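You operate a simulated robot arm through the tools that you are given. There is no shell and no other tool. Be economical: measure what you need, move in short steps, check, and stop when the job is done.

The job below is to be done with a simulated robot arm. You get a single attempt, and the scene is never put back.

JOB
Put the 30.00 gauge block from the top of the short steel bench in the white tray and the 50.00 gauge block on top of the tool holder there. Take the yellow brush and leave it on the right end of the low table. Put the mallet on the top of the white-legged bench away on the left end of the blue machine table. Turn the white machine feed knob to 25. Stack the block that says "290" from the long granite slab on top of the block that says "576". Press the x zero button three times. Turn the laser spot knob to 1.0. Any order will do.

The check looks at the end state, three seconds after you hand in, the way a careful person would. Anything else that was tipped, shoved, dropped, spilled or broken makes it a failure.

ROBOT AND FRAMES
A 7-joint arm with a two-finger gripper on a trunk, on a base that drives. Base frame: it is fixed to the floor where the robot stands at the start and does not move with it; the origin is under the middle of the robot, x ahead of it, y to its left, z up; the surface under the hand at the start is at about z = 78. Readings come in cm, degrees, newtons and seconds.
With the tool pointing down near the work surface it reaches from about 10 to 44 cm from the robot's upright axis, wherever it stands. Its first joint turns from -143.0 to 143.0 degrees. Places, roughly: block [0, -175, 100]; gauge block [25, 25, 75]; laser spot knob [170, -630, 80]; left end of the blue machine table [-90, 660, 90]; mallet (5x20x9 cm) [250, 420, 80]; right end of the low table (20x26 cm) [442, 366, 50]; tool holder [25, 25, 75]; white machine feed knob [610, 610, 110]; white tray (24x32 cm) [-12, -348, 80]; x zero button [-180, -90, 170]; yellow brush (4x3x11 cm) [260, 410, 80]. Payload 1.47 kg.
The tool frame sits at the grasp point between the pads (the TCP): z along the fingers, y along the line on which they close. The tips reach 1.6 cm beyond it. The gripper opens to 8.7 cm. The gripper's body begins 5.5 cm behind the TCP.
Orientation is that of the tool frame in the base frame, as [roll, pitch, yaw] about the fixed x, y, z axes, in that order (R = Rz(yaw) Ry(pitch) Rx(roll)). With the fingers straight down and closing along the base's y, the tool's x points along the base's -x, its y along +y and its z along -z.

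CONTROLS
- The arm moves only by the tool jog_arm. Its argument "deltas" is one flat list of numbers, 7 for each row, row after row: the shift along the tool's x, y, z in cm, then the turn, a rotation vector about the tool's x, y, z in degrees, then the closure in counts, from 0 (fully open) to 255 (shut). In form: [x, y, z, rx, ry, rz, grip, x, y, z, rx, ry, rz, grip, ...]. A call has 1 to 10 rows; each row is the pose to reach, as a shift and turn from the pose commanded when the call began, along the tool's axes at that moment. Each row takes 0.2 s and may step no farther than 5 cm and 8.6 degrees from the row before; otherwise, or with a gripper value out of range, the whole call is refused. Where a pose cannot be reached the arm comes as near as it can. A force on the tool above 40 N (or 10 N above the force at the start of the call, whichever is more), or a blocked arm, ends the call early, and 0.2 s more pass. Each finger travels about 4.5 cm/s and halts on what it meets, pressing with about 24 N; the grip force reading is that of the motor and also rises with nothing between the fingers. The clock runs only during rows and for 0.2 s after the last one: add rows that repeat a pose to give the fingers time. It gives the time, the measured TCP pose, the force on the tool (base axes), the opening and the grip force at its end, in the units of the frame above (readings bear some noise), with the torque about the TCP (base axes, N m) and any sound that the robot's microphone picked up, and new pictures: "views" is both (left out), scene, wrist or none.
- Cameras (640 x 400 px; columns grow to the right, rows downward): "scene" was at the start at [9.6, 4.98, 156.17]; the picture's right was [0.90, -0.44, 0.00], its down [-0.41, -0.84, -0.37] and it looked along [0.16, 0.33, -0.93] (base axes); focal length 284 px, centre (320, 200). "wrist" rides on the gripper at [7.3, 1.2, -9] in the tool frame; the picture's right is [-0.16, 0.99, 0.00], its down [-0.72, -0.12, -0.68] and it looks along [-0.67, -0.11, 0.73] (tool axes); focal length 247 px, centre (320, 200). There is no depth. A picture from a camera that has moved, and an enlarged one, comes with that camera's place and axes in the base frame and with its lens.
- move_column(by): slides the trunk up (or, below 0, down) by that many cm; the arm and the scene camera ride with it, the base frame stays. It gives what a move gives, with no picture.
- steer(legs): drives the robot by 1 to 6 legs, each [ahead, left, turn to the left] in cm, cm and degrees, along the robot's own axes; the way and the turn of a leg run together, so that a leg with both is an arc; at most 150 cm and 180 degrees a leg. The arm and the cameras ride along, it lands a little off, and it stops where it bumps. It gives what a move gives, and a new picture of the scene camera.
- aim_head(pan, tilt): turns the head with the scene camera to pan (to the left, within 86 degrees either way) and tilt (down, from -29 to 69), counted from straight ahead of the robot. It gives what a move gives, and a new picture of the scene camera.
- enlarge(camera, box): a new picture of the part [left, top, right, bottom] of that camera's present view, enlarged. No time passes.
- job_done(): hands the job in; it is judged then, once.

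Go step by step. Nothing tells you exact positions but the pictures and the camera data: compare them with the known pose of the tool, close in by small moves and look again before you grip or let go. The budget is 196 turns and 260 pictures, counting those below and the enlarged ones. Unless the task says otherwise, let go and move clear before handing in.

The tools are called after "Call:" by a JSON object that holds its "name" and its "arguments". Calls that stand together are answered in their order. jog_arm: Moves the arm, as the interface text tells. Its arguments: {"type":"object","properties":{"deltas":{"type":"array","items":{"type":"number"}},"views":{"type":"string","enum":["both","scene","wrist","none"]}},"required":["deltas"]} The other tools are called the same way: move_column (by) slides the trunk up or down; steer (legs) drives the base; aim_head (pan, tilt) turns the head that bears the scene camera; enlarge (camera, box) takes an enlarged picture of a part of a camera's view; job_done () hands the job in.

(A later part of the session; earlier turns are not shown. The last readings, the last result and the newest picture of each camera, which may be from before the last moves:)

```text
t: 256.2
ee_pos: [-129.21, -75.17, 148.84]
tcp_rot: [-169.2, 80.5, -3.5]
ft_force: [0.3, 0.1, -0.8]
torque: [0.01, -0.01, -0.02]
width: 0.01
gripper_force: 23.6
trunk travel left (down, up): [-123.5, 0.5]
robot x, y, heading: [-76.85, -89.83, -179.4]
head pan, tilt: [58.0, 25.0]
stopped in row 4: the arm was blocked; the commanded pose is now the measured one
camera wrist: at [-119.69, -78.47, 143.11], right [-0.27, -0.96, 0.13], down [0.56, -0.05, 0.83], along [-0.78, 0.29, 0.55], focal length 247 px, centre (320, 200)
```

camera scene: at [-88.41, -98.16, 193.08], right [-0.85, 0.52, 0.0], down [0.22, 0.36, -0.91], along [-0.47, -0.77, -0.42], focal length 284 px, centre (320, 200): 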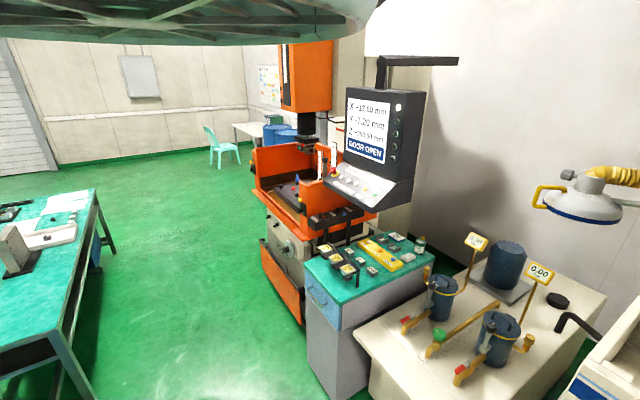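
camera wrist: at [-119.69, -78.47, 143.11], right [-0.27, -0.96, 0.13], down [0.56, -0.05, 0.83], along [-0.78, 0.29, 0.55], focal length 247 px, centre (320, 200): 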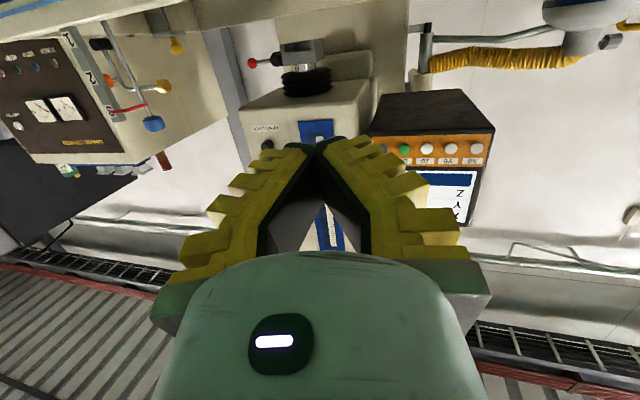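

The panel is visible and triangulates X0 to (-176, -94.7, 167.4). I'll turn the head away and raise the hand.

Call:
{"name": "aim_head", "arguments": {"pan": 86, "tilt": 20}}

Call:
{"name": "jog_arm", "arguments": {"deltas": [-4, -0.1, -0.7, 0, 0, 0, 255, -8, -0.2, -1.3, 0, 0, 0, 255, -12, -0.4, -2, 0, 0, 0, 255, -16, -0.5, -2.6, 0, 0, 0, 255, -18, -0.6, -2.9, 0, 0, 0, 255], "views": "wrist"}}

```text
t: 257.1
ee_pos: [-129.16, -75.13, 148.77]
tcp_rot: [-169.5, 80.4, -3.5]
ft_force: [0.2, -0.8, -0.1]
torque: [-0.02, 0.02, 0.0]
width: 0.02
gripper_force: 24.2
trunk travel left (down, up): [-123.5, 0.5]
robot x, y, heading: [-76.74, -90.11, -179.9]
head pan, tilt: [85.9, 20.0]
camera scene: at [-84.18, -99.6, 193.89], right [-1.0, 0.06, 0.0], down [0.02, 0.34, -0.94], along [-0.06, -0.94, -0.34], focal length 284 px, centre (320, 200)
```

scene: 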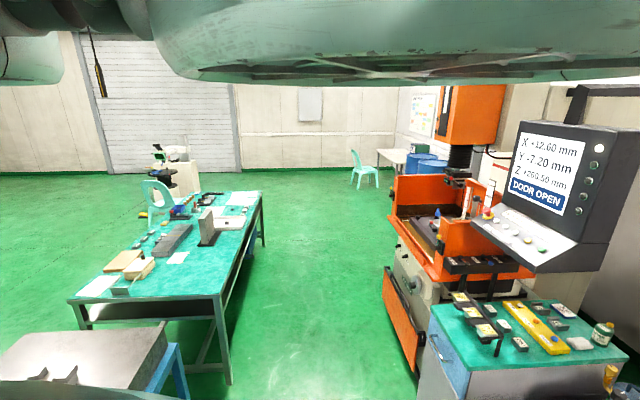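

```text
t: 258.4
ee_pos: [-128.92, -75.44, 156.47]
tcp_rot: [-171.6, 79.7, -5.5]
ft_force: [-0.5, 0.9, 0.4]
torque: [0.03, 0.01, 0.02]
width: 0.0
gripper_force: 23.9
out of reach, approached as far as the arm can: row 3, 4, 5
trunk travel left (down, up): [-123.5, 0.5]
robot x, y, heading: [-76.7, -90.08, -179.5]
head pan, tilt: [85.9, 20.0]
camera wrist: at [-119.3, -78.84, 150.83], right [-0.26, -0.96, 0.13], down [0.55, -0.04, 0.84], along [-0.79, 0.29, 0.53], focal length 247 px, centre (320, 200)
```

wrist: 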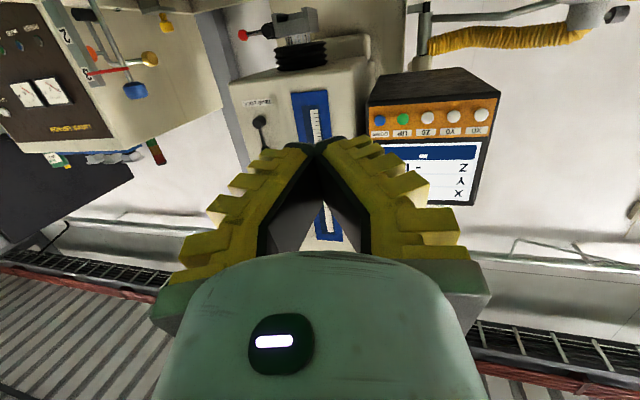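

Near the reach limit; I'll pull the hand back a bit while raising it.

Call:
{"name": "jog_arm", "arguments": {"deltas": [-1, -0.7, -3.2, 0, 0, 0, 255, -3.3, -1.6, -6.5, 0, 0, 0, 255, -6, -2.3, -8.7, 0, 0, 0, 255, -9.2, -2.9, -11.3, 0, 0, 0, 255, -9.2, -2.9, -11.3, 0, 0, 0, 255], "views": "wrist"}}

```text
t: 259.6
ee_pos: [-127.97, -75.21, 156.97]
tcp_rot: [-171.3, 80.0, -5.4]
ft_force: [0.4, 0.2, 0.2]
torque: [0.0, -0.02, 0.02]
width: 0.0
gripper_force: 24.0
out of reach, approached as far as the arm can: row 1, 2, 3, 4, 5
trunk travel left (down, up): [-123.5, 0.5]
robot x, y, heading: [-76.44, -90.21, -179.4]
head pan, tilt: [85.9, 20.0]
camera wrist: at [-118.4, -78.59, 151.26], right [-0.26, -0.96, 0.13], down [0.55, -0.04, 0.83], along [-0.79, 0.29, 0.54], focal length 247 px, centre (320, 200)
```

wrist: 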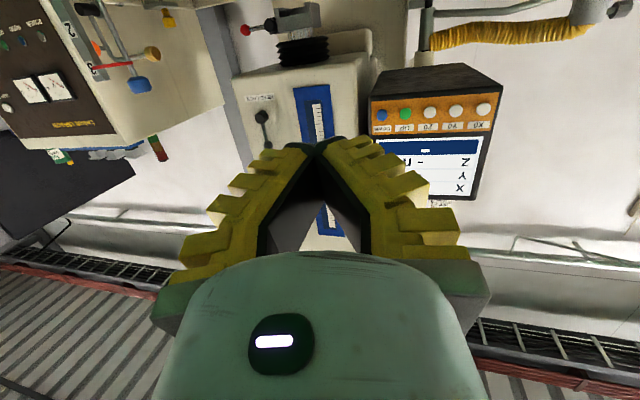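

I'll try extending outward instead, since this posture prefers larger radii.

Call:
{"name": "jog_arm", "arguments": {"deltas": [1.4, 2, 4, 0, 0, 0, 255, 2.8, 4, 8, 0, 0, 0, 255, 4.2, 6, 12, 0, 0, 0, 255, 5.6, 8, 16, 0, 0, 0, 255, 7.4, 10.4, 20.5, 0, 0, 0, 255, 7.4, 10.4, 20.5, 0, 0, 0, 255], "views": "wrist"}}

```text
refused: row 5 steps farther than a row can; nothing moved
```

Call:
{"name": "jog_arm", "arguments": {"deltas": [1.3, 1.8, 3.5, 0, 0, 0, 255, 2.6, 3.6, 7, 0, 0, 0, 255, 3.9, 5.4, 10.5, 0, 0, 0, 255, 5.2, 7.2, 14, 0, 0, 0, 255, 6.4, 9, 17.4, 0, 0, 0, 255, 7.4, 10.4, 20.5, 0, 0, 0, 255, 7.4, 10.4, 20.5, 0, 0, 0, 255], "views": "wrist"}}

```text
t: 261.1
ee_pos: [-148.68, -80.42, 145.45]
tcp_rot: [-171.1, 79.7, -5.1]
ft_force: [-0.9, 0.7, 0.2]
torque: [0.02, -0.02, 0.0]
width: 0.0
gripper_force: 23.5
trunk travel left (down, up): [-123.5, 0.5]
robot x, y, heading: [-76.5, -90.1, -179.4]
head pan, tilt: [85.9, 20.0]
camera wrist: at [-139.0, -83.88, 139.86], right [-0.26, -0.96, 0.13], down [0.55, -0.04, 0.84], along [-0.79, 0.29, 0.53], focal length 247 px, centre (320, 200)
```

wrist: 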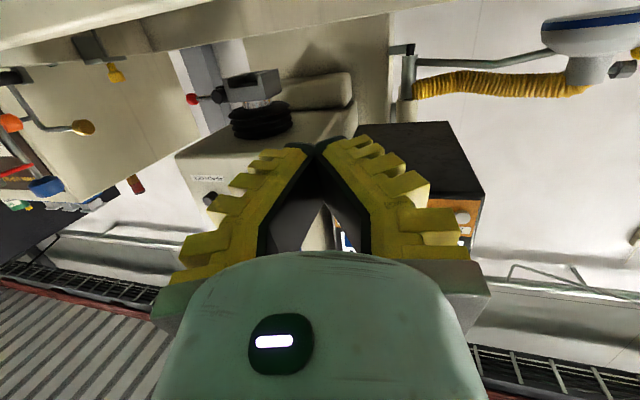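

That is reachable. Now raise from this extended position.

Call:
{"name": "jog_arm", "arguments": {"deltas": [-4.5, -0.1, -0.7, 0, 0, 0, 255, -9, -0.3, -1.4, 0, 0, 0, 255, -13.5, -0.4, -2.2, 0, 0, 0, 255, -18, -0.6, -2.9, 0, 0, 0, 255, -22, -0.7, -3.5, 0, 0, 0, 255], "views": "wrist"}}

```text
t: 262.4
ee_pos: [-149.08, -80.13, 167.76]
tcp_rot: [-171.6, 79.6, -5.4]
ft_force: [-0.3, -0.3, -0.2]
torque: [0.01, 0.0, 0.01]
width: 0.0
gripper_force: 24.5
trunk travel left (down, up): [-123.5, 0.5]
robot x, y, heading: [-76.76, -90.09, -179.3]
head pan, tilt: [85.9, 20.0]
camera wrist: at [-139.45, -83.65, 162.1], right [-0.26, -0.96, 0.13], down [0.55, -0.04, 0.84], along [-0.79, 0.29, 0.53], focal length 247 px, centre (320, 200)
```

wrist: 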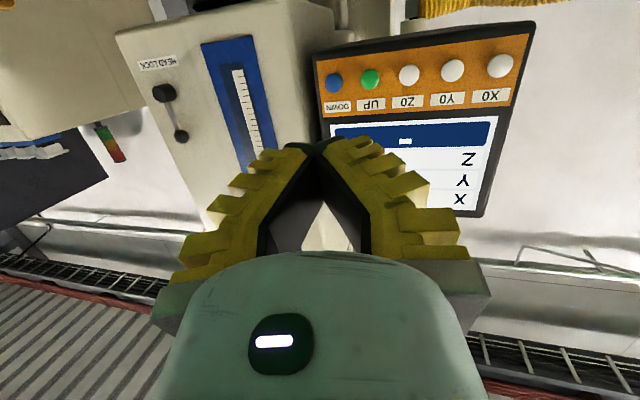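

Excellent: the hand is at the right height, and X0 is consistently at (-175.5, -94.7, 167). I'll straighten the tool to point square at the panel.

Call:
{"name": "jog_arm", "arguments": {"deltas": [0, 0, 0, -4.7, -3.3, 0, 255, 0, 0, 0, -9.4, -6.6, 0, 255, 0, 0, 0, -14, -10, 0, 255], "views": "wrist"}}

```text
t: 263.1
ee_pos: [-149.02, -80.26, 167.81]
tcp_rot: [-123.9, 89.7, 56.3]
ft_force: [0.1, -0.3, -0.2]
torque: [-0.03, 0.03, -0.02]
width: 0.0
gripper_force: 24.4
trunk travel left (down, up): [-123.5, 0.5]
robot x, y, heading: [-76.79, -90.54, -179.4]
head pan, tilt: [85.9, 20.0]
camera wrist: at [-140.04, -81.33, 160.53], right [0.0, -0.99, 0.15], down [0.68, 0.11, 0.73], along [-0.74, 0.1, 0.67], focal length 247 px, centre (320, 200)
```

wrist: 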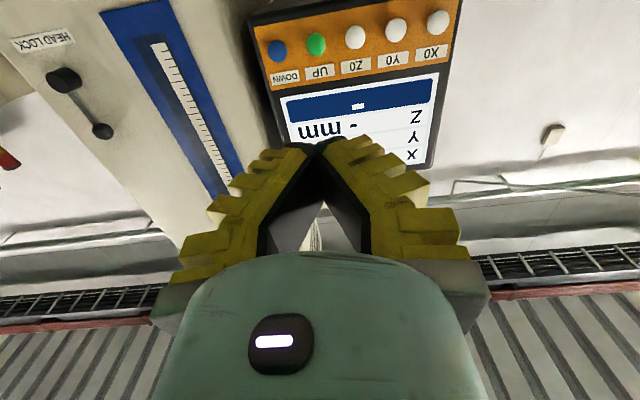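

Square to the panel. I'll move the base 14 cm to the left and 17 cm ahead.

Call:
{"name": "steer", "arguments": {"legs": [[0, 14.2, 0], [17, 0, 0]]}}

Call:
{"name": "jog_arm", "arguments": {"deltas": [0, 0, 0, 0, 0, 0, 255], "views": "wrist"}}

```text
t: 265.5
ee_pos: [-165.71, -94.55, 167.61]
tcp_rot: [-141.0, 89.7, 39.2]
ft_force: [-0.5, 0.8, 0.5]
torque: [0.01, 0.0, -0.01]
width: 0.0
gripper_force: 24.0
trunk travel left (down, up): [-123.5, 0.5]
robot x, y, heading: [-93.34, -104.53, -179.1]
head pan, tilt: [85.9, 20.0]
camera scene: at [-100.81, -113.99, 193.89], right [-1.0, 0.06, 0.0], down [0.02, 0.34, -0.94], along [-0.06, -0.94, -0.34], focal length 284 px, centre (320, 200)
```

scene: 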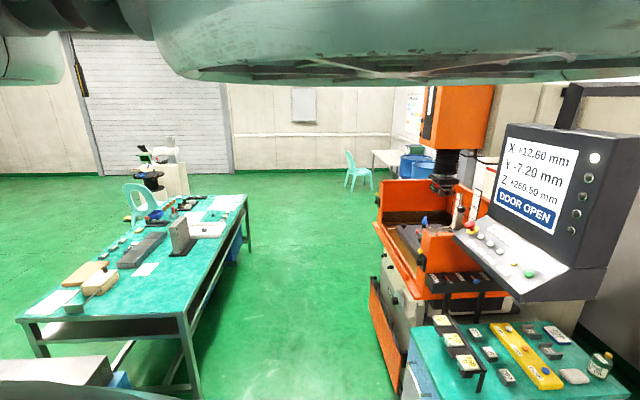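

```text
t: 265.9
ee_pos: [-165.77, -94.72, 167.83]
tcp_rot: [-134.8, 89.6, 45.4]
ft_force: [-0.1, -0.2, -0.1]
torque: [-0.02, 0.0, 0.03]
width: 0.0
gripper_force: 23.9
trunk travel left (down, up): [-123.5, 0.5]
robot x, y, heading: [-93.35, -104.35, -179.4]
head pan, tilt: [85.9, 20.0]
camera wrist: at [-156.69, -95.8, 160.53], right [0.0, -0.99, 0.15], down [0.68, 0.12, 0.73], along [-0.74, 0.1, 0.67], focal length 247 px, centre (320, 200)
```

wrist: 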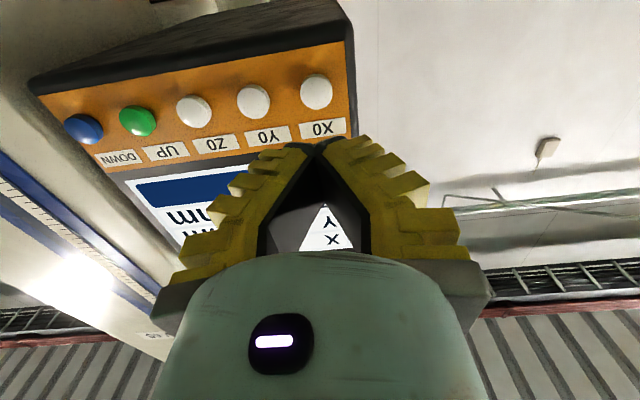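

Aligned in y; the button is about 0.9 cm lower than the tip. I'll approach to just short of it.

Call:
{"name": "jog_arm", "arguments": {"deltas": [0.9, 0, 3, 0, 0, 0, 255, 0.9, 0, 6, 0, 0, 0, 255], "views": "wrist"}}

```text
t: 266.5
ee_pos: [-171.81, -94.59, 166.67]
tcp_rot: [-140.3, 89.7, 40.0]
ft_force: [0.1, -0.2, -0.1]
torque: [-0.03, 0.05, -0.03]
width: 0.01
gripper_force: 23.9
trunk travel left (down, up): [-123.5, 0.5]
robot x, y, heading: [-93.26, -104.24, -179.6]
head pan, tilt: [85.9, 20.0]
camera wrist: at [-162.67, -95.71, 159.49], right [0.0, -0.99, 0.15], down [0.68, 0.11, 0.73], along [-0.74, 0.1, 0.67], focal length 247 px, centre (320, 200)
```

wrist: 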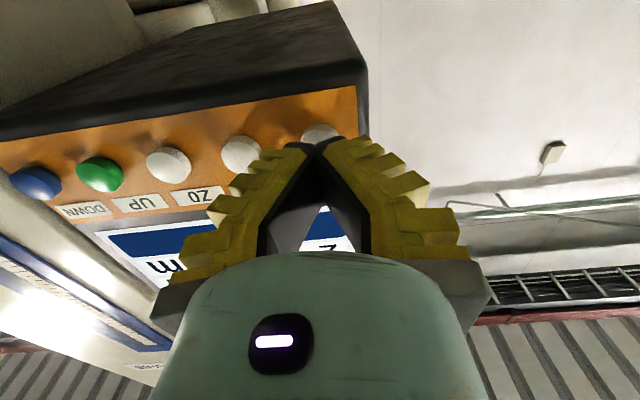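

The tips are right in front of X0. Pressing slowly for the first press.

Call:
{"name": "jog_arm", "arguments": {"deltas": [0, 0, 0.8, 0, 0, 0, 255, 0, 0, 1.3, 0, 0, 0, 255, 0, 0, 1.6, 0, 0, 0, 255, 0, 0, 1.9, 0, 0, 0, 255, 0, 0, 2.1, 0, 0, 0, 255], "views": "none"}}

```text
t: 267.7
ee_pos: [-173.83, -94.68, 166.79]
tcp_rot: [-145.7, 89.5, 34.6]
ft_force: [0.1, -0.6, 0.2]
torque: [0.01, -0.01, -0.02]
width: 0.0
gripper_force: 23.6
trunk travel left (down, up): [-123.5, 0.5]
robot x, y, heading: [-93.17, -104.44, -179.5]
head pan, tilt: [85.9, 20.0]
```

Call:
{"name": "jog_arm", "arguments": {"deltas": [0, 0, 0.3, 0, 0, 0, 255, 0, 0, 0.6, 0, 0, 0, 255, 0, 0, 0.9, 0, 0, 0, 255], "views": "wrist"}}

```text
t: 268.5
ee_pos: [-174.78, -94.59, 166.83]
tcp_rot: [-129.6, 89.6, 50.6]
ft_force: [15.6, -0.7, 1.3]
torque: [-0.03, 0.13, -0.01]
width: 0.58
gripper_force: 27.9
trunk travel left (down, up): [-123.5, 0.5]
robot x, y, heading: [-93.55, -104.66, -179.4]
head pan, tilt: [85.9, 20.0]
heard: click
camera wrist: at [-165.65, -95.78, 159.52], right [0.0, -0.99, 0.15], down [0.68, 0.11, 0.73], along [-0.74, 0.1, 0.67], focal length 247 px, centre (320, 200)
```

wrist: 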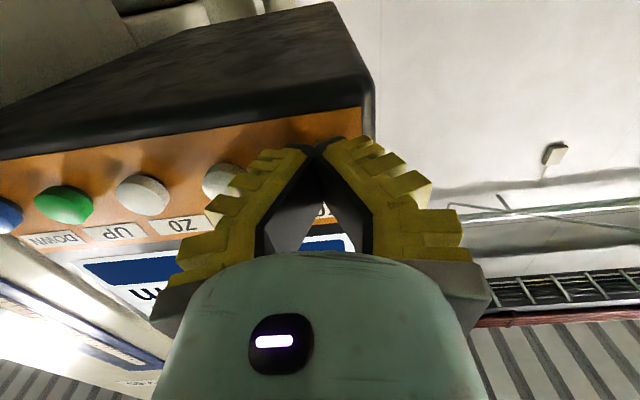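

One click heard. I'll back off and listen.

Call:
{"name": "jog_arm", "arguments": {"deltas": [0, 0, -0.8, 0, 0, 0, 255, 0, 0, -1.6, 0, 0, 0, 255, 0, 0, -1.6, 0, 0, 0, 255], "views": "none"}}

Call:
{"name": "jog_arm", "arguments": {"deltas": [0, 0, 0.7, 0, 0, 0, 255, 0, 0, 1.0, 0, 0, 0, 255, 0, 0, 1.3, 0, 0, 0, 255, 0, 0, 1.6, 0, 0, 0, 255], "views": "none"}}

```text
t: 269.3
ee_pos: [-173.22, -94.68, 166.84]
tcp_rot: [-138.7, 89.6, 41.7]
ft_force: [0.0, 0.0, -0.3]
torque: [0.02, -0.01, 0.0]
width: 0.0
gripper_force: 27.9
trunk travel left (down, up): [-123.5, 0.5]
robot x, y, heading: [-93.23, -104.19, -179.4]
head pan, tilt: [85.9, 20.0]
```

```text
t: 270.3
ee_pos: [-174.71, -94.57, 166.68]
tcp_rot: [-138.9, 89.7, 41.3]
ft_force: [15.4, -0.8, 1.3]
torque: [-0.02, 0.13, -0.03]
width: 0.59
gripper_force: 29.0
trunk travel left (down, up): [-123.5, 0.5]
robot x, y, heading: [-93.47, -104.26, -179.6]
head pan, tilt: [85.9, 20.0]
heard: click
```

Second click. Back off and press a third time.

Call:
{"name": "jog_arm", "arguments": {"deltas": [0, 0, -0.8, 0, 0, 0, 255, 0, 0, -1.6, 0, 0, 0, 255, 0, 0, -1.6, 0, 0, 0, 255], "views": "none"}}

Call:
{"name": "jog_arm", "arguments": {"deltas": [0, 0, 0.7, 0, 0, 0, 255, 0, 0, 1.0, 0, 0, 0, 255, 0, 0, 1.3, 0, 0, 0, 255, 0, 0, 1.6, 0, 0, 0, 255], "views": "none"}}

Call:
{"name": "jog_arm", "arguments": {"deltas": [0, 0, -2, 0, 0, 0, 255, 0, 0, -6, 0, 0, 0, 255, 0, 0, -10, 0, 0, 0, 255], "views": "wrist"}}

```text
t: 271.1
ee_pos: [-173.17, -94.72, 166.76]
tcp_rot: [-141.0, 89.6, 39.2]
ft_force: [0.6, 0.0, -0.7]
torque: [-0.03, -0.03, 0.03]
width: 0.01
gripper_force: 27.8
trunk travel left (down, up): [-123.5, 0.5]
robot x, y, heading: [-93.39, -104.45, -179.4]
head pan, tilt: [85.9, 20.0]
```

```text
t: 272.1
ee_pos: [-174.73, -94.71, 166.72]
tcp_rot: [-135.6, 89.7, 44.6]
ft_force: [15.0, -1.6, 0.6]
torque: [-0.07, 0.1, -0.03]
width: 0.62
gripper_force: 28.4
trunk travel left (down, up): [-123.5, 0.5]
robot x, y, heading: [-93.78, -104.52, -179.6]
head pan, tilt: [85.9, 20.0]
heard: click
```

```text
t: 272.9
ee_pos: [-164.85, -94.69, 166.99]
tcp_rot: [-133.1, 89.6, 47.1]
ft_force: [-0.2, -0.3, -0.4]
torque: [-0.01, -0.03, -0.05]
width: 0.02
gripper_force: 28.0
trunk travel left (down, up): [-123.5, 0.5]
robot x, y, heading: [-93.29, -104.88, -179.7]
head pan, tilt: [85.9, 20.0]
camera wrist: at [-155.65, -95.84, 159.59], right [0.0, -0.99, 0.15], down [0.68, 0.12, 0.73], along [-0.74, 0.1, 0.67], focal length 247 px, centre (320, 200)
```

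wrist: 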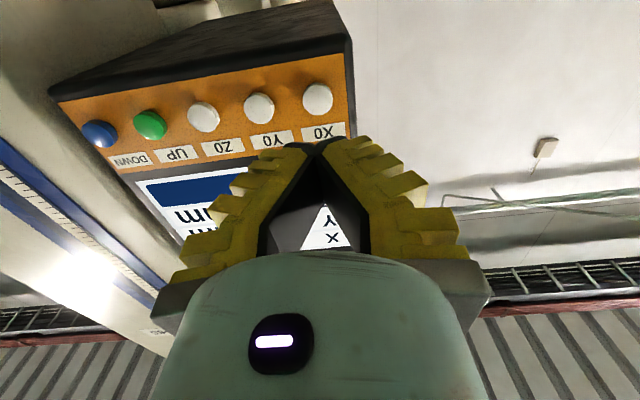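

Three clicks were heard, so x zero is done. I'll back away and bring the hand back to pointing down.

Call:
{"name": "steer", "arguments": {"legs": [[-30, 0, 0]]}}

Call:
{"name": "jog_arm", "arguments": {"deltas": [2.8, 0, -0.2, 0, 8, 0, 0, 5.5, 0, -0.8, 0, 16, 0, 0, 8.1, 0, -1.7, 0, 24, 0, 0, 10.6, 0, -3, 0, 32, 0, 0, 12.9, 0, -4.7, 0, 40, 0, 0, 14.9, 0, -6.6, 0, 48, 0, 0, 16.6, 0, -8.8, 0, 56, 0, 0, 18, 0, -11.2, 0, 64, 0, 0, 19, 0, -13.8, 0, 72, 0, 0, 19.7, 0, -16.5, 0, 80, 0, 0], "views": "wrist"}}

```text
t: 275.0
ee_pos: [-134.77, -94.32, 166.76]
tcp_rot: [-139.7, 89.6, 40.6]
ft_force: [0.5, -0.5, 0.3]
torque: [0.0, -0.04, 0.01]
width: 0.04
gripper_force: 28.2
trunk travel left (down, up): [-123.5, 0.5]
robot x, y, heading: [-63.38, -104.57, -179.6]
head pan, tilt: [85.9, 20.0]
camera scene: at [-70.92, -113.73, 193.89], right [-1.0, 0.06, 0.0], down [0.02, 0.34, -0.94], along [-0.06, -0.94, -0.34], focal length 284 px, centre (320, 200)
```

scene: 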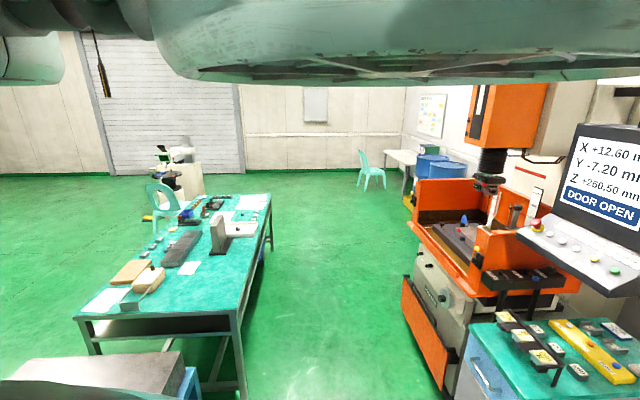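

```text
t: 277.2
ee_pos: [-118.14, -94.05, 147.24]
tcp_rot: [-179.7, 9.6, 0.1]
ft_force: [1.1, -0.2, -0.1]
torque: [-0.01, 0.02, 0.01]
width: 8.69
gripper_force: 0.1
trunk travel left (down, up): [-123.5, 0.5]
robot x, y, heading: [-63.64, -104.28, -179.6]
head pan, tilt: [85.9, 20.0]
camera wrist: at [-109.4, -95.39, 154.84], right [-0.15, -0.99, 0.02], down [-0.6, 0.11, 0.79], along [-0.78, 0.11, -0.61], focal length 247 px, centre (320, 200)
```

wrist: 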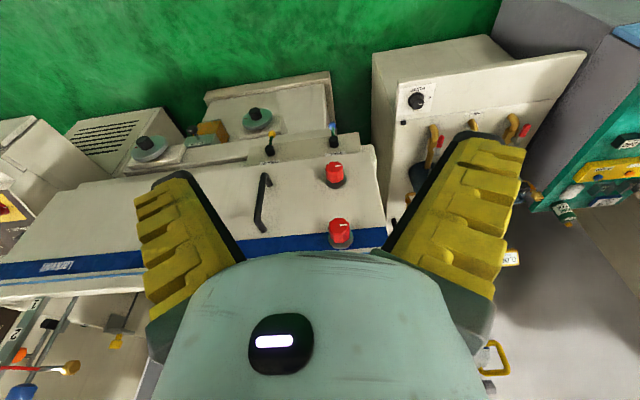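

Good. Restoring the last degrees and driving around to the north side of the room.

Call:
{"name": "jog_arm", "arguments": {"deltas": [0, 0, 0, 0, 5, 0, 0, 0, 0, 0, 0, 9.6, 0, 0], "views": "none"}}

Call:
{"name": "aim_head", "arguments": {"pan": 58, "tilt": 25}}

Call:
{"name": "steer", "arguments": {"legs": [[0, 0, -90], [48, 0, 0], [0, 0, -90], [150, 0, 0], [45, 0, 0], [0, 0, 20]]}}

```text
t: 277.8
ee_pos: [-118.26, -94.18, 147.22]
tcp_rot: [-179.9, 0.1, 0.2]
ft_force: [0.3, 0.5, -0.4]
torque: [0.0, 0.01, 0.02]
width: 8.74
gripper_force: 0.1
trunk travel left (down, up): [-123.5, 0.5]
robot x, y, heading: [-63.67, -103.96, -179.4]
head pan, tilt: [85.9, 20.0]
```

```text
t: 278.7
ee_pos: [-118.26, -94.1, 147.22]
tcp_rot: [-179.8, 0.1, 0.2]
ft_force: [0.2, -0.2, 0.0]
torque: [0.0, -0.01, 0.03]
width: 8.69
gripper_force: 0.1
trunk travel left (down, up): [-123.5, 0.5]
robot x, y, heading: [-63.57, -104.12, -179.6]
head pan, tilt: [58.0, 25.0]
camera scene: at [-75.15, -112.29, 193.08], right [-0.85, 0.52, 0.0], down [0.22, 0.36, -0.91], along [-0.47, -0.77, -0.42], focal length 284 px, centre (320, 200)
```

scene: 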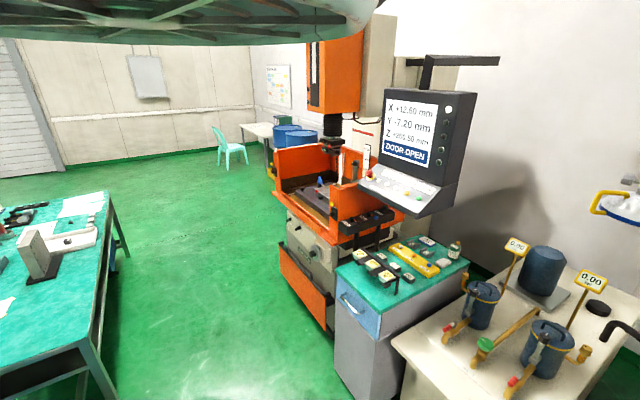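

```text
t: 299.6
ee_pos: [185.51, -42.93, 147.31]
tcp_rot: [-179.7, 0.2, -159.2]
ft_force: [0.0, 1.0, 0.5]
torque: [-0.01, -0.02, 0.02]
width: 8.69
gripper_force: 0.0
trunk travel left (down, up): [-123.5, 0.5]
robot x, y, heading: [130.74, -52.49, 20.7]
head pan, tilt: [58.0, 25.0]
camera scene: at [139.01, -41.19, 193.08], right [0.98, -0.19, 0.0], down [-0.08, -0.41, -0.91], along [0.17, 0.89, -0.42], focal length 284 px, centre (320, 200)
```

scene: 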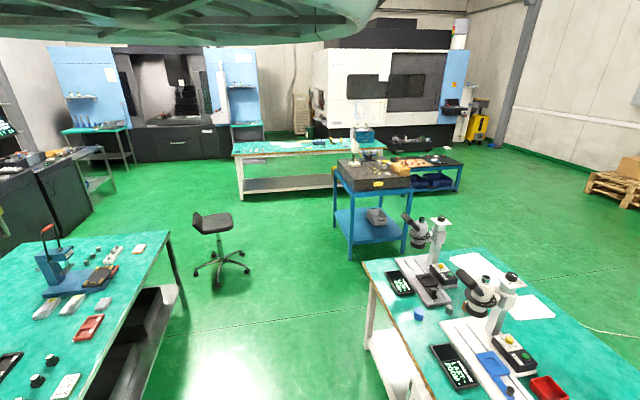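

I see the layout: the stool at about (83, 205), stand 2 at x 221–290, y 207–285, and the white-legged bench behind from y≈356. I'll go north through the gap at x≈165.

Call:
{"name": "steer", "arguments": {"legs": [[0, 0, 69.3], [150, 0, 0], [0, -35, 0], [130, 0, 0], [0, 0, -60]]}}

```text
t: 320.8
ee_pos: [211.33, 248.13, 147.14]
tcp_rot: [-179.7, 0.1, -148.6]
ft_force: [0.0, 0.2, 0.0]
torque: [0.01, 0.04, -0.01]
width: 8.7
gripper_force: 0.0
trunk travel left (down, up): [-123.5, 0.5]
robot x, y, heading: [159.3, 228.54, 31.4]
head pan, tilt: [58.0, 25.0]
camera scene: at [165.53, 241.15, 193.08], right [1.0, -0.01, 0.0], down [0.0, -0.42, -0.91], along [0.01, 0.91, -0.42], focal length 284 px, centre (320, 200)
```

scene: 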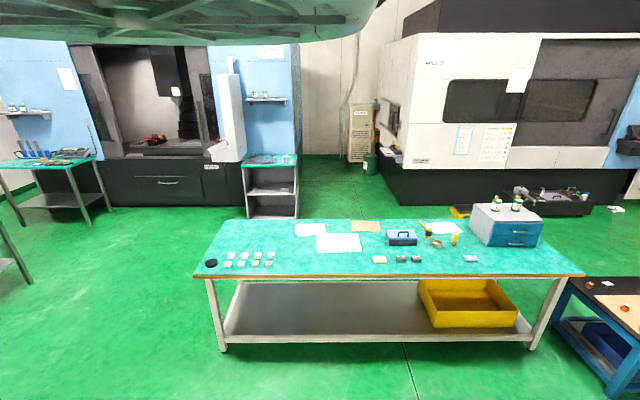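

The white-legged bench spans x 92–328, y 378–447. Zooming on the items near (434, 237).

Call:
{"name": "enlarge", "arguments": {"camera": "scene", "box": [350, 190, 560, 290]}}

Call:
{"name": "enlarge", "arguments": {"camera": "scene", "box": [500, 100, 640, 400]}}

```text
3.05 times, centred on (455, 240) of scene
camera zoom: at [165.53, 241.15, 193.08], right [1.0, -0.01, 0.0], down [0.0, -0.42, -0.91], along [0.01, 0.91, -0.42], focal length 865 px, centre (-91, 78)
```

zoom: 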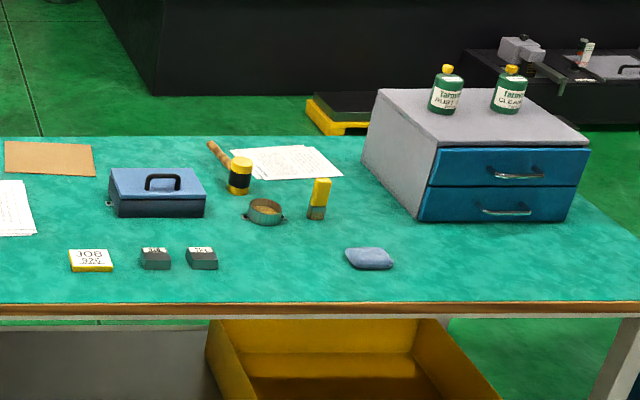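

```text
1.33 times, centred on (570, 250) of scene
camera zoom: at [165.53, 241.15, 193.08], right [1.0, -0.01, 0.0], down [0.0, -0.42, -0.91], along [0.01, 0.91, -0.42], focal length 378 px, centre (-13, 133)
```

zoom: 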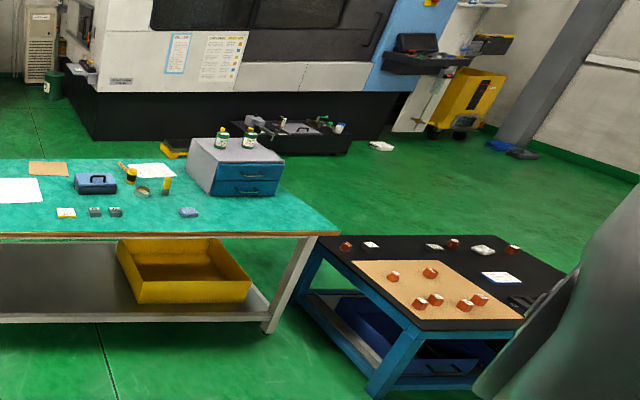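

The mallet head is at about (248, 419) with its handle pointing back-left, and the brush stands at about (261, 408). I'll drive up to the bench near the brush.

Call:
{"name": "steer", "arguments": {"legs": [[0, 0, 58.6], [97, 0, 0], [0, -91, 0], [22, 0, 0]]}}

Call:
{"name": "jog_arm", "arguments": {"deltas": [0, 0, 0, 0, 0, 0, 0], "views": "wrist"}}

```text
t: 334.2
ee_pos: [259.13, 403.6, 147.28]
tcp_rot: [-179.6, 0.1, -89.5]
ft_force: [-0.7, -1.0, 0.1]
torque: [0.03, 0.01, 0.01]
width: 8.72
gripper_force: 0.0
trunk travel left (down, up): [-123.5, 0.5]
robot x, y, heading: [249.43, 348.78, 90.6]
head pan, tilt: [58.0, 25.0]
camera scene: at [241.56, 360.54, 193.08], right [0.52, 0.85, 0.0], down [0.36, -0.22, -0.91], along [-0.77, 0.47, -0.42], focal length 284 px, centre (320, 200)
```

scene: 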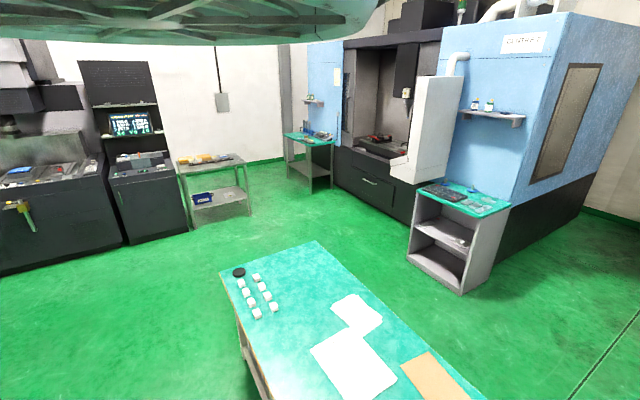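

```text
t: 334.6
ee_pos: [259.17, 403.55, 147.18]
tcp_rot: [-179.9, 0.2, -89.5]
ft_force: [-1.1, 0.5, 0.0]
torque: [0.0, 0.02, 0.02]
width: 8.69
gripper_force: 0.0
trunk travel left (down, up): [-123.5, 0.5]
robot x, y, heading: [249.62, 348.9, 90.9]
head pan, tilt: [58.0, 25.0]
camera wrist: at [258.17, 396.28, 156.15], right [-0.99, 0.15, 0.0], down [0.11, 0.72, 0.68], along [0.1, 0.67, -0.73], focal length 247 px, centre (320, 200)
```

wrist: 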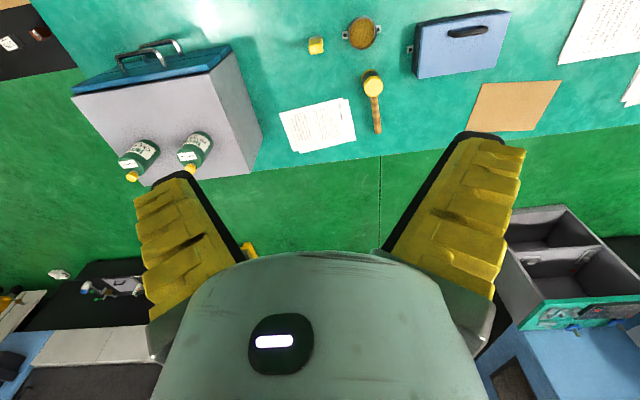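

The brush is at about (260.8, 408.6). Lowering the trunk.

Call:
{"name": "move_column", "arguments": {"by": -38}}

Call:
{"name": "jog_arm", "arguments": {"deltas": [-3, -1.5, 0, 0, 0, 0, 0], "views": "wrist"}}

Call:
{"name": "enlarge", "arguments": {"camera": "wrist", "box": [240, 0, 460, 150]}}

```text
t: 338.2
ee_pos: [259.17, 403.62, 109.29]
tcp_rot: [-179.6, 0.1, -89.4]
ft_force: [-0.3, 0.3, -0.5]
torque: [0.0, 0.04, -0.01]
width: 8.72
gripper_force: 0.2
trunk travel left (down, up): [-85.5, 38.5]
robot x, y, heading: [249.55, 348.84, 90.8]
head pan, tilt: [58.0, 25.0]
```

```text
t: 338.6
ee_pos: [260.66, 406.64, 109.19]
tcp_rot: [-179.8, 0.1, -89.6]
ft_force: [0.1, -0.1, 0.0]
torque: [-0.02, 0.0, 0.0]
width: 8.71
gripper_force: 0.0
trunk travel left (down, up): [-85.5, 38.5]
robot x, y, heading: [249.44, 348.95, 90.7]
head pan, tilt: [58.0, 25.0]
camera wrist: at [259.63, 399.35, 118.1], right [-0.99, 0.15, 0.0], down [0.11, 0.72, 0.68], along [0.11, 0.67, -0.73], focal length 247 px, centre (320, 200)
```

wrist: 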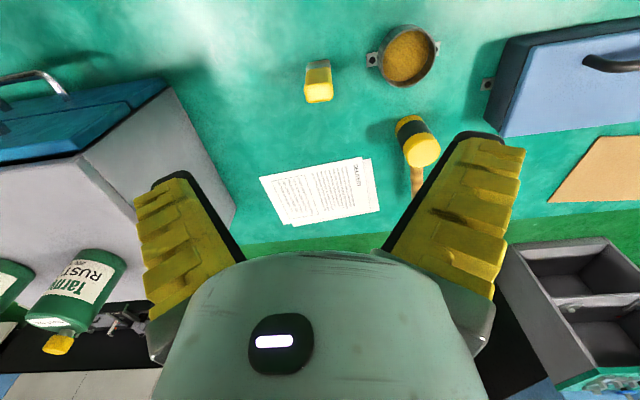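

```text
2.67 times, centred on (350, 75) of wrist
camera zoom: at [259.63, 399.35, 118.1], right [-0.99, 0.15, 0.0], down [0.11, 0.72, 0.68], along [0.11, 0.67, -0.73], focal length 659 px, centre (240, 533)
```

zoom: 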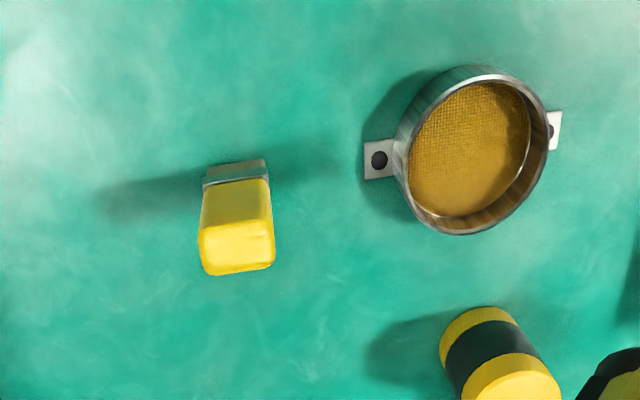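

The brush stands at (261.3, 408.5) with its top at z≈91.5. I'll descend around its yellow handle and grip.

Call:
{"name": "jog_arm", "arguments": {"deltas": [-1.86, -0.64, 4, 0, 0, 0, 0, -1.86, -0.64, 8.5, 0, 0, 0, 0, -1.86, -0.64, 13, 0, 0, 0, 0, -1.86, -0.64, 17, 0, 0, 0, 0], "views": "wrist"}}

```text
t: 339.6
ee_pos: [261.34, 408.45, 92.3]
tcp_rot: [-179.7, 0.0, -89.4]
ft_force: [1.0, 1.1, -0.1]
torque: [-0.02, 0.05, 0.01]
width: 8.7
gripper_force: 0.0
trunk travel left (down, up): [-85.5, 38.5]
robot x, y, heading: [249.15, 349.3, 90.9]
head pan, tilt: [58.0, 25.0]
camera wrist: at [260.37, 401.12, 101.17], right [-0.99, 0.15, 0.0], down [0.1, 0.72, 0.68], along [0.1, 0.67, -0.73], focal length 247 px, centre (320, 200)
```

wrist: 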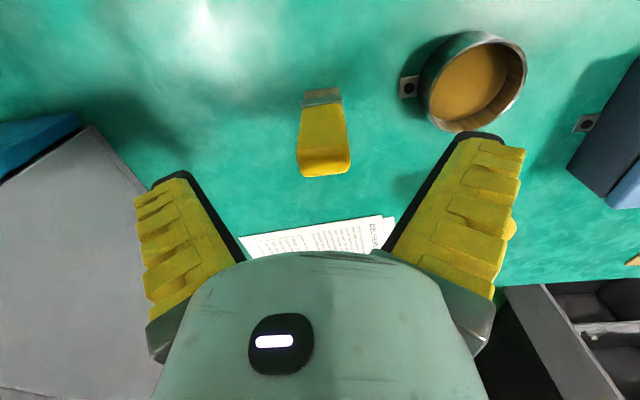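

Centred. Down 4.8 cm, grip, lift.

Call:
{"name": "jog_arm", "arguments": {"deltas": [0, 0, 2.5, 0, 0, 0, 0, 0, 0, 4.8, 0, 0, 0, 0, 0, 0, 4.8, 0, 0, 0, 255, 0, 0, 4.8, 0, 0, 0, 255, 0, 0, 4.8, 0, 0, 0, 255, 0, 0, 4.8, 0, 0, 0, 255, 0, 0, 2, 0, 0, 0, 255, 0, 0, -2, 0, 0, 0, 255, 0, 0, -6, 0, 0, 0, 255, 0, 0, -10, 0, 0, 0, 255], "views": "wrist"}}

```text
t: 341.8
ee_pos: [261.4, 408.42, 102.24]
tcp_rot: [-179.8, 0.0, -89.5]
ft_force: [1.1, -1.2, -0.5]
torque: [0.06, 0.06, 0.03]
width: 0.02
gripper_force: 23.6
out of reach, approached as far as the arm can: row 2, 3, 4, 5, 6
trunk travel left (down, up): [-85.5, 38.5]
robot x, y, heading: [249.39, 349.0, 91.0]
head pan, tilt: [58.0, 25.0]
camera wrist: at [260.3, 401.07, 111.15], right [-0.99, 0.15, 0.0], down [0.11, 0.72, 0.68], along [0.1, 0.67, -0.73], focal length 247 px, centre (320, 200)
```

wrist: 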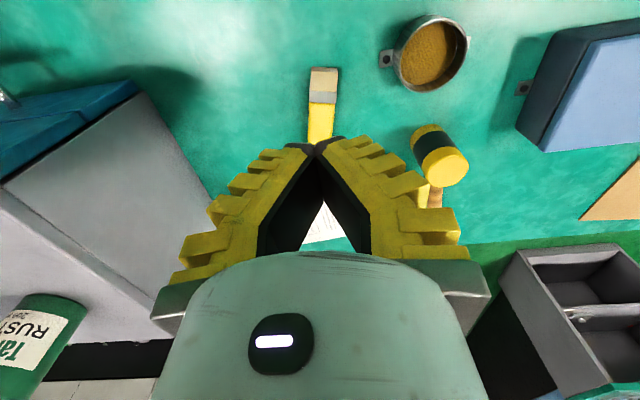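

The arm ran out of reach, so it closed above the brush, which still stands. I'll open, lower the trunk by 10, and retry.

Call:
{"name": "jog_arm", "arguments": {"deltas": [0, 0, 0, 0, 0, 0, 0, 0, 0, 0, 0, 0, 0, 0, 0, 0, 0, 0, 0, 0, 0, 0, 0, 0, 0, 0, 0, 0, 0, 0, 0, 0, 0, 0, 0], "views": "none"}}

Call:
{"name": "move_column", "arguments": {"by": -12}}

Call:
{"name": "jog_arm", "arguments": {"deltas": [0, 0, 0, 0, 0, 0, 0], "views": "wrist"}}

```text
t: 343.0
ee_pos: [261.2, 408.54, 102.16]
tcp_rot: [-179.8, 0.1, -89.5]
ft_force: [0.4, 0.2, 0.0]
torque: [-0.02, 0.02, 0.0]
width: 8.67
gripper_force: 0.1
trunk travel left (down, up): [-85.5, 38.5]
robot x, y, heading: [249.67, 348.65, 90.8]
head pan, tilt: [58.0, 25.0]
```

```text
t: 344.5
ee_pos: [261.41, 408.56, 90.24]
tcp_rot: [-179.7, 0.0, -89.5]
ft_force: [-0.2, 0.1, 0.3]
torque: [0.0, -0.01, 0.02]
width: 8.71
gripper_force: 0.0
trunk travel left (down, up): [-73.5, 50.5]
robot x, y, heading: [249.5, 349.19, 90.8]
head pan, tilt: [58.0, 25.0]
```

```text
t: 344.9
ee_pos: [261.33, 408.62, 90.2]
tcp_rot: [-179.7, 0.2, -89.5]
ft_force: [-0.3, 0.0, 0.8]
torque: [0.02, 0.05, 0.01]
width: 8.69
gripper_force: 0.1
trunk travel left (down, up): [-73.5, 50.5]
robot x, y, heading: [249.22, 348.92, 90.6]
head pan, tilt: [58.0, 25.0]
camera wrist: at [260.25, 401.18, 99.19], right [-0.99, 0.15, 0.0], down [0.11, 0.72, 0.68], along [0.1, 0.67, -0.73], focal length 247 px, centre (320, 200)
```

wrist: 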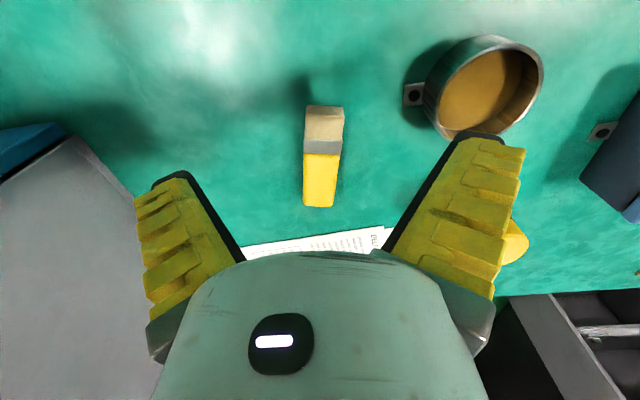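

The brush has been tipped and now lies on the bench, from y≈408 to 418 at x≈262. I'll move the robot 8 cm ahead and grip it lying.

Call:
{"name": "steer", "arguments": {"legs": [[8, 0, 0]]}}

Call:
{"name": "move_column", "arguments": {"by": -4}}

Call:
{"name": "jog_arm", "arguments": {"deltas": [2, 0, 0, 0, 0, 0, 0], "views": "wrist"}}

Call:
{"name": "enlarge", "arguments": {"camera": "wrist", "box": [250, 20, 430, 220]}}

```text
t: 346.0
ee_pos: [261.29, 416.47, 90.19]
tcp_rot: [-179.7, 0.2, -89.5]
ft_force: [-0.4, -0.2, -0.4]
torque: [0.01, 0.04, -0.02]
width: 8.73
gripper_force: 0.0
trunk travel left (down, up): [-73.5, 50.5]
robot x, y, heading: [249.27, 356.54, 90.6]
head pan, tilt: [58.0, 25.0]
camera scene: at [241.46, 368.52, 143.08], right [0.52, 0.85, 0.0], down [0.36, -0.22, -0.91], along [-0.77, 0.47, -0.42], focal length 284 px, centre (320, 200)
```

scene: 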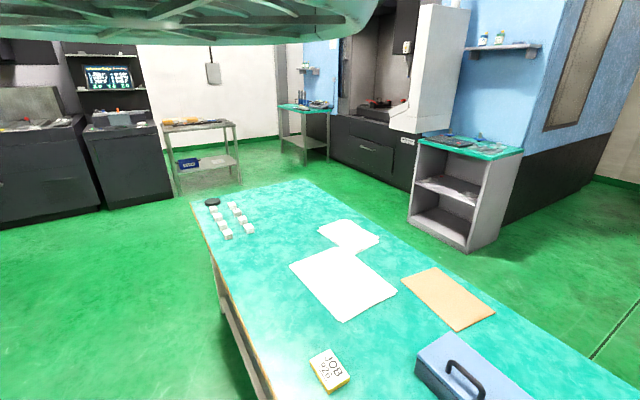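

```text
t: 346.8
ee_pos: [261.21, 416.54, 86.16]
tcp_rot: [-179.6, 0.1, -89.4]
ft_force: [0.9, -0.3, -0.4]
torque: [0.02, -0.05, -0.03]
width: 8.7
gripper_force: 0.1
trunk travel left (down, up): [-69.5, 54.5]
robot x, y, heading: [249.5, 356.94, 90.5]
head pan, tilt: [58.0, 25.0]
```

```text
t: 347.2
ee_pos: [261.21, 414.55, 86.27]
tcp_rot: [-179.9, 0.1, -89.7]
ft_force: [0.0, -0.4, -0.3]
torque: [0.0, -0.01, 0.01]
width: 8.71
gripper_force: 0.2
trunk travel left (down, up): [-69.5, 54.5]
robot x, y, heading: [249.44, 356.83, 90.9]
head pan, tilt: [58.0, 25.0]
camera wrist: at [260.16, 407.14, 95.2], right [-0.99, 0.15, 0.0], down [0.11, 0.72, 0.68], along [0.11, 0.67, -0.73], focal length 247 px, centre (320, 200)
```

wrist: 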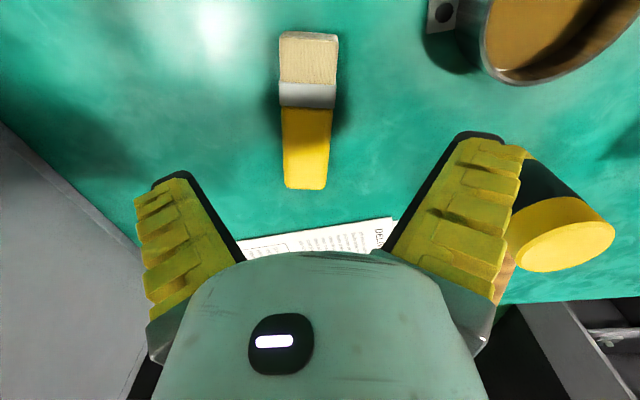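

```text
2.00 times, centred on (340, 120) of wrist
camera zoom: at [260.16, 407.14, 95.2], right [-0.99, 0.15, 0.0], down [0.11, 0.72, 0.68], along [0.11, 0.67, -0.73], focal length 494 px, centre (280, 360)
```

zoom: 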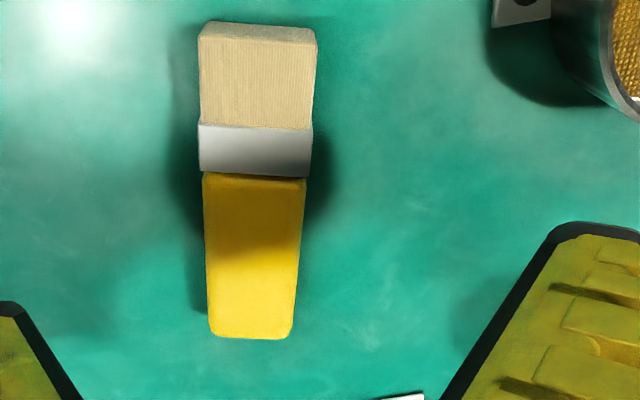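

The brush lies about 13° off the y axis, handle centre at (262.2, 414.5). Aligning, descending and gripping.

Call:
{"name": "jog_arm", "arguments": {"deltas": [0.3, -0.4, 0.5, 0, 0, 6.4, 0, 0.6, -0.8, 1.5, 0, 0, 12.7, 0, 0.6, -0.8, 3, 0, 0, 12.7, 0, 0.6, -0.8, 4.2, 0, 0, 12.7, 0], "views": "wrist"}}

```text
t: 348.2
ee_pos: [262.08, 413.77, 82.04]
tcp_rot: [-179.8, 0.1, -102.3]
ft_force: [-0.3, -0.5, 1.1]
torque: [0.01, 0.01, 0.0]
width: 8.7
gripper_force: 0.0
trunk travel left (down, up): [-69.5, 54.5]
robot x, y, heading: [249.37, 356.83, 90.8]
head pan, tilt: [58.0, 25.0]
camera wrist: at [259.43, 406.89, 90.96], right [-0.93, 0.36, 0.0], down [0.26, 0.68, 0.68], along [0.25, 0.63, -0.73], focal length 247 px, centre (320, 200)
```

wrist: 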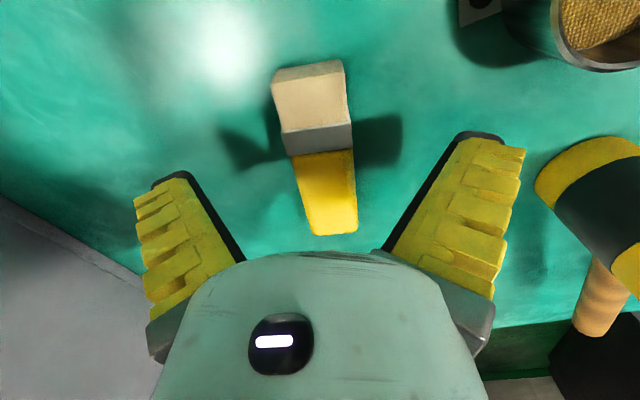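

The brush is between the fingers. Closing and lifting gently.

Call:
{"name": "jog_arm", "arguments": {"deltas": [0, 0, 0, 0, 0, 0, 150, 0, 0, 0, 0, 0, 0, 255, 0, 0, 0, 0, 0, 0, 255, 0, 0, 0, 0, 0, 0, 255, 0, 0, 0, 0, 0, 0, 255, 0, 0, -2, 0, 0, 0, 255, 0, 0, -6, 0, 0, 0, 255], "views": "wrist"}}

```text
t: 349.8
ee_pos: [263.07, 415.18, 87.96]
tcp_rot: [-179.8, 0.1, -102.2]
ft_force: [0.0, 0.6, 0.1]
torque: [0.02, -0.01, 0.01]
width: 0.01
gripper_force: 23.5
out of reach, approached as far as the arm can: row 7
trunk travel left (down, up): [-69.5, 54.5]
robot x, y, heading: [249.5, 356.97, 90.9]
head pan, tilt: [58.0, 25.0]
camera wrist: at [260.51, 408.24, 96.95], right [-0.93, 0.36, 0.0], down [0.26, 0.68, 0.68], along [0.25, 0.63, -0.73], focal length 247 px, centre (320, 200)
```

wrist: 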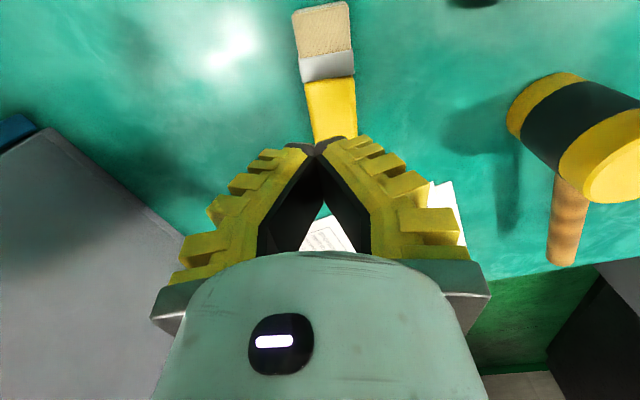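

The fingers passed above it: the brush lies lower, top at z≈79.5. I'll open, move over the handle centre at (262.7, 416.5) and go lower.

Call:
{"name": "jog_arm", "arguments": {"deltas": [-0.6, 0.3, 0, 0, 0, 0, 0, -1.2, 0.64, 0, 0, 0, 0, 0, -1.2, 0.64, 0, 0, 0, 0, 0, -1.2, 0.64, 2, 0, 0, 0, 0, -1.2, 0.64, 5, 0, 0, 0, 0, -1.2, 0.64, 8, 0, 0, 0, 0], "views": "wrist"}}

Call:
{"name": "jog_arm", "arguments": {"deltas": [0, 0, 0.4, 0, 0, 0, 0, 0, 0, 0.8, 0, 0, 0, 0, 0, 0, 1.2, 0, 0, 0, 0], "views": "none"}}

```text
t: 351.2
ee_pos: [262.86, 416.48, 79.83]
tcp_rot: [-179.9, 0.2, -102.3]
ft_force: [0.4, -0.2, -0.3]
torque: [-0.01, 0.02, 0.0]
width: 8.7
gripper_force: 0.0
trunk travel left (down, up): [-69.5, 54.5]
robot x, y, heading: [249.44, 356.92, 90.7]
head pan, tilt: [58.0, 25.0]
camera wrist: at [260.2, 409.51, 88.79], right [-0.93, 0.36, 0.0], down [0.26, 0.68, 0.68], along [0.25, 0.64, -0.73], focal length 247 px, centre (320, 200)
```

wrist: 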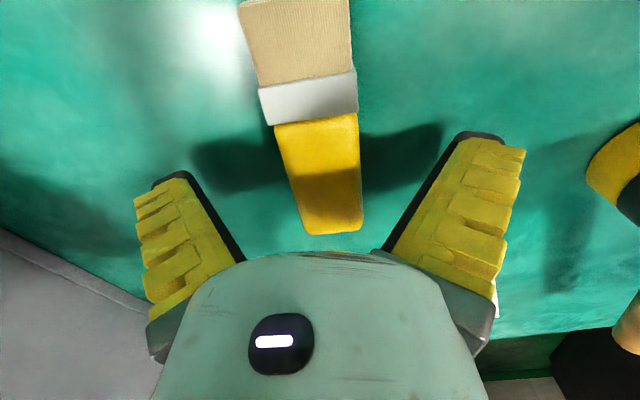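

```text
t: 352.0
ee_pos: [262.85, 416.44, 78.71]
tcp_rot: [-179.9, 0.1, -102.3]
ft_force: [-0.2, -0.4, 0.6]
torque: [0.01, 0.03, -0.04]
width: 8.71
gripper_force: 0.2
trunk travel left (down, up): [-69.5, 54.5]
robot x, y, heading: [249.39, 356.55, 90.5]
head pan, tilt: [58.0, 25.0]
```

No contact yet; continue gently.

Call:
{"name": "jog_arm", "arguments": {"deltas": [0, 0, 0.4, 0, 0, 0, 0, 0, 0, 0.8, 0, 0, 0, 0, 0, 0, 1.2, 0, 0, 0, 0, 0, 0, 1.6, 0, 0, 0, 0], "views": "wrist"}}

```text
t: 352.6
ee_pos: [262.81, 416.59, 78.27]
tcp_rot: [-179.9, -0.3, -102.2]
ft_force: [-0.3, -7.7, 23.1]
torque: [0.05, 0.21, 0.16]
width: 8.73
gripper_force: 0.3
trunk travel left (down, up): [-69.5, 54.5]
robot x, y, heading: [248.87, 356.93, 90.9]
head pan, tilt: [58.0, 25.0]
stopped in row 2: the force on the tool passed its limit at 52 N (the readings are from after the stop); the commanded pose is now the measured one
camera wrist: at [260.26, 409.61, 87.29], right [-0.93, 0.36, 0.0], down [0.27, 0.68, 0.68], along [0.25, 0.63, -0.73], focal length 247 px, centre (320, 200)
```

wrist: 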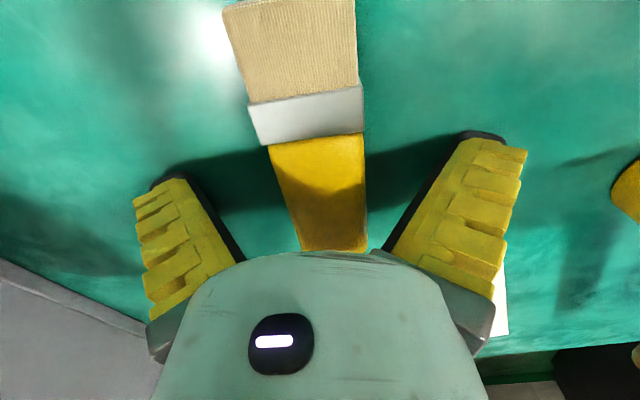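

Bench contact at z≈76.7. Raise 0.7 and grip.

Call:
{"name": "jog_arm", "arguments": {"deltas": [0, 0, -0.7, 0, 0, 0, 0, 0, 0, -0.7, 0, 0, 0, 150, 0, 0, -0.7, 0, 0, 0, 255, 0, 0, -0.7, 0, 0, 0, 255, 0, 0, -0.7, 0, 0, 0, 255, 0, 0, -0.7, 0, 0, 0, 255], "views": "wrist"}}

```text
t: 354.0
ee_pos: [262.74, 416.37, 78.86]
tcp_rot: [-179.9, -0.1, -102.3]
ft_force: [-3.8, -12.8, 32.4]
torque: [-0.01, 0.24, 0.0]
width: 6.52
gripper_force: 30.4
trunk travel left (down, up): [-69.5, 54.5]
robot x, y, heading: [249.55, 357.24, 90.8]
head pan, tilt: [58.0, 25.0]
camera wrist: at [260.2, 409.53, 87.92], right [-0.93, 0.36, 0.0], down [0.27, 0.69, 0.68], along [0.25, 0.63, -0.74], focal length 247 px, centre (320, 200)
```

wrist: 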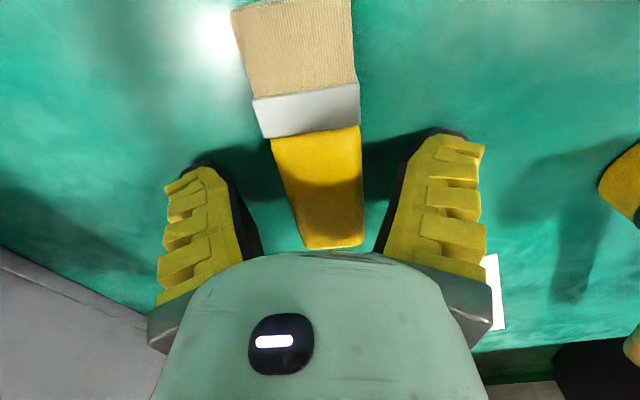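

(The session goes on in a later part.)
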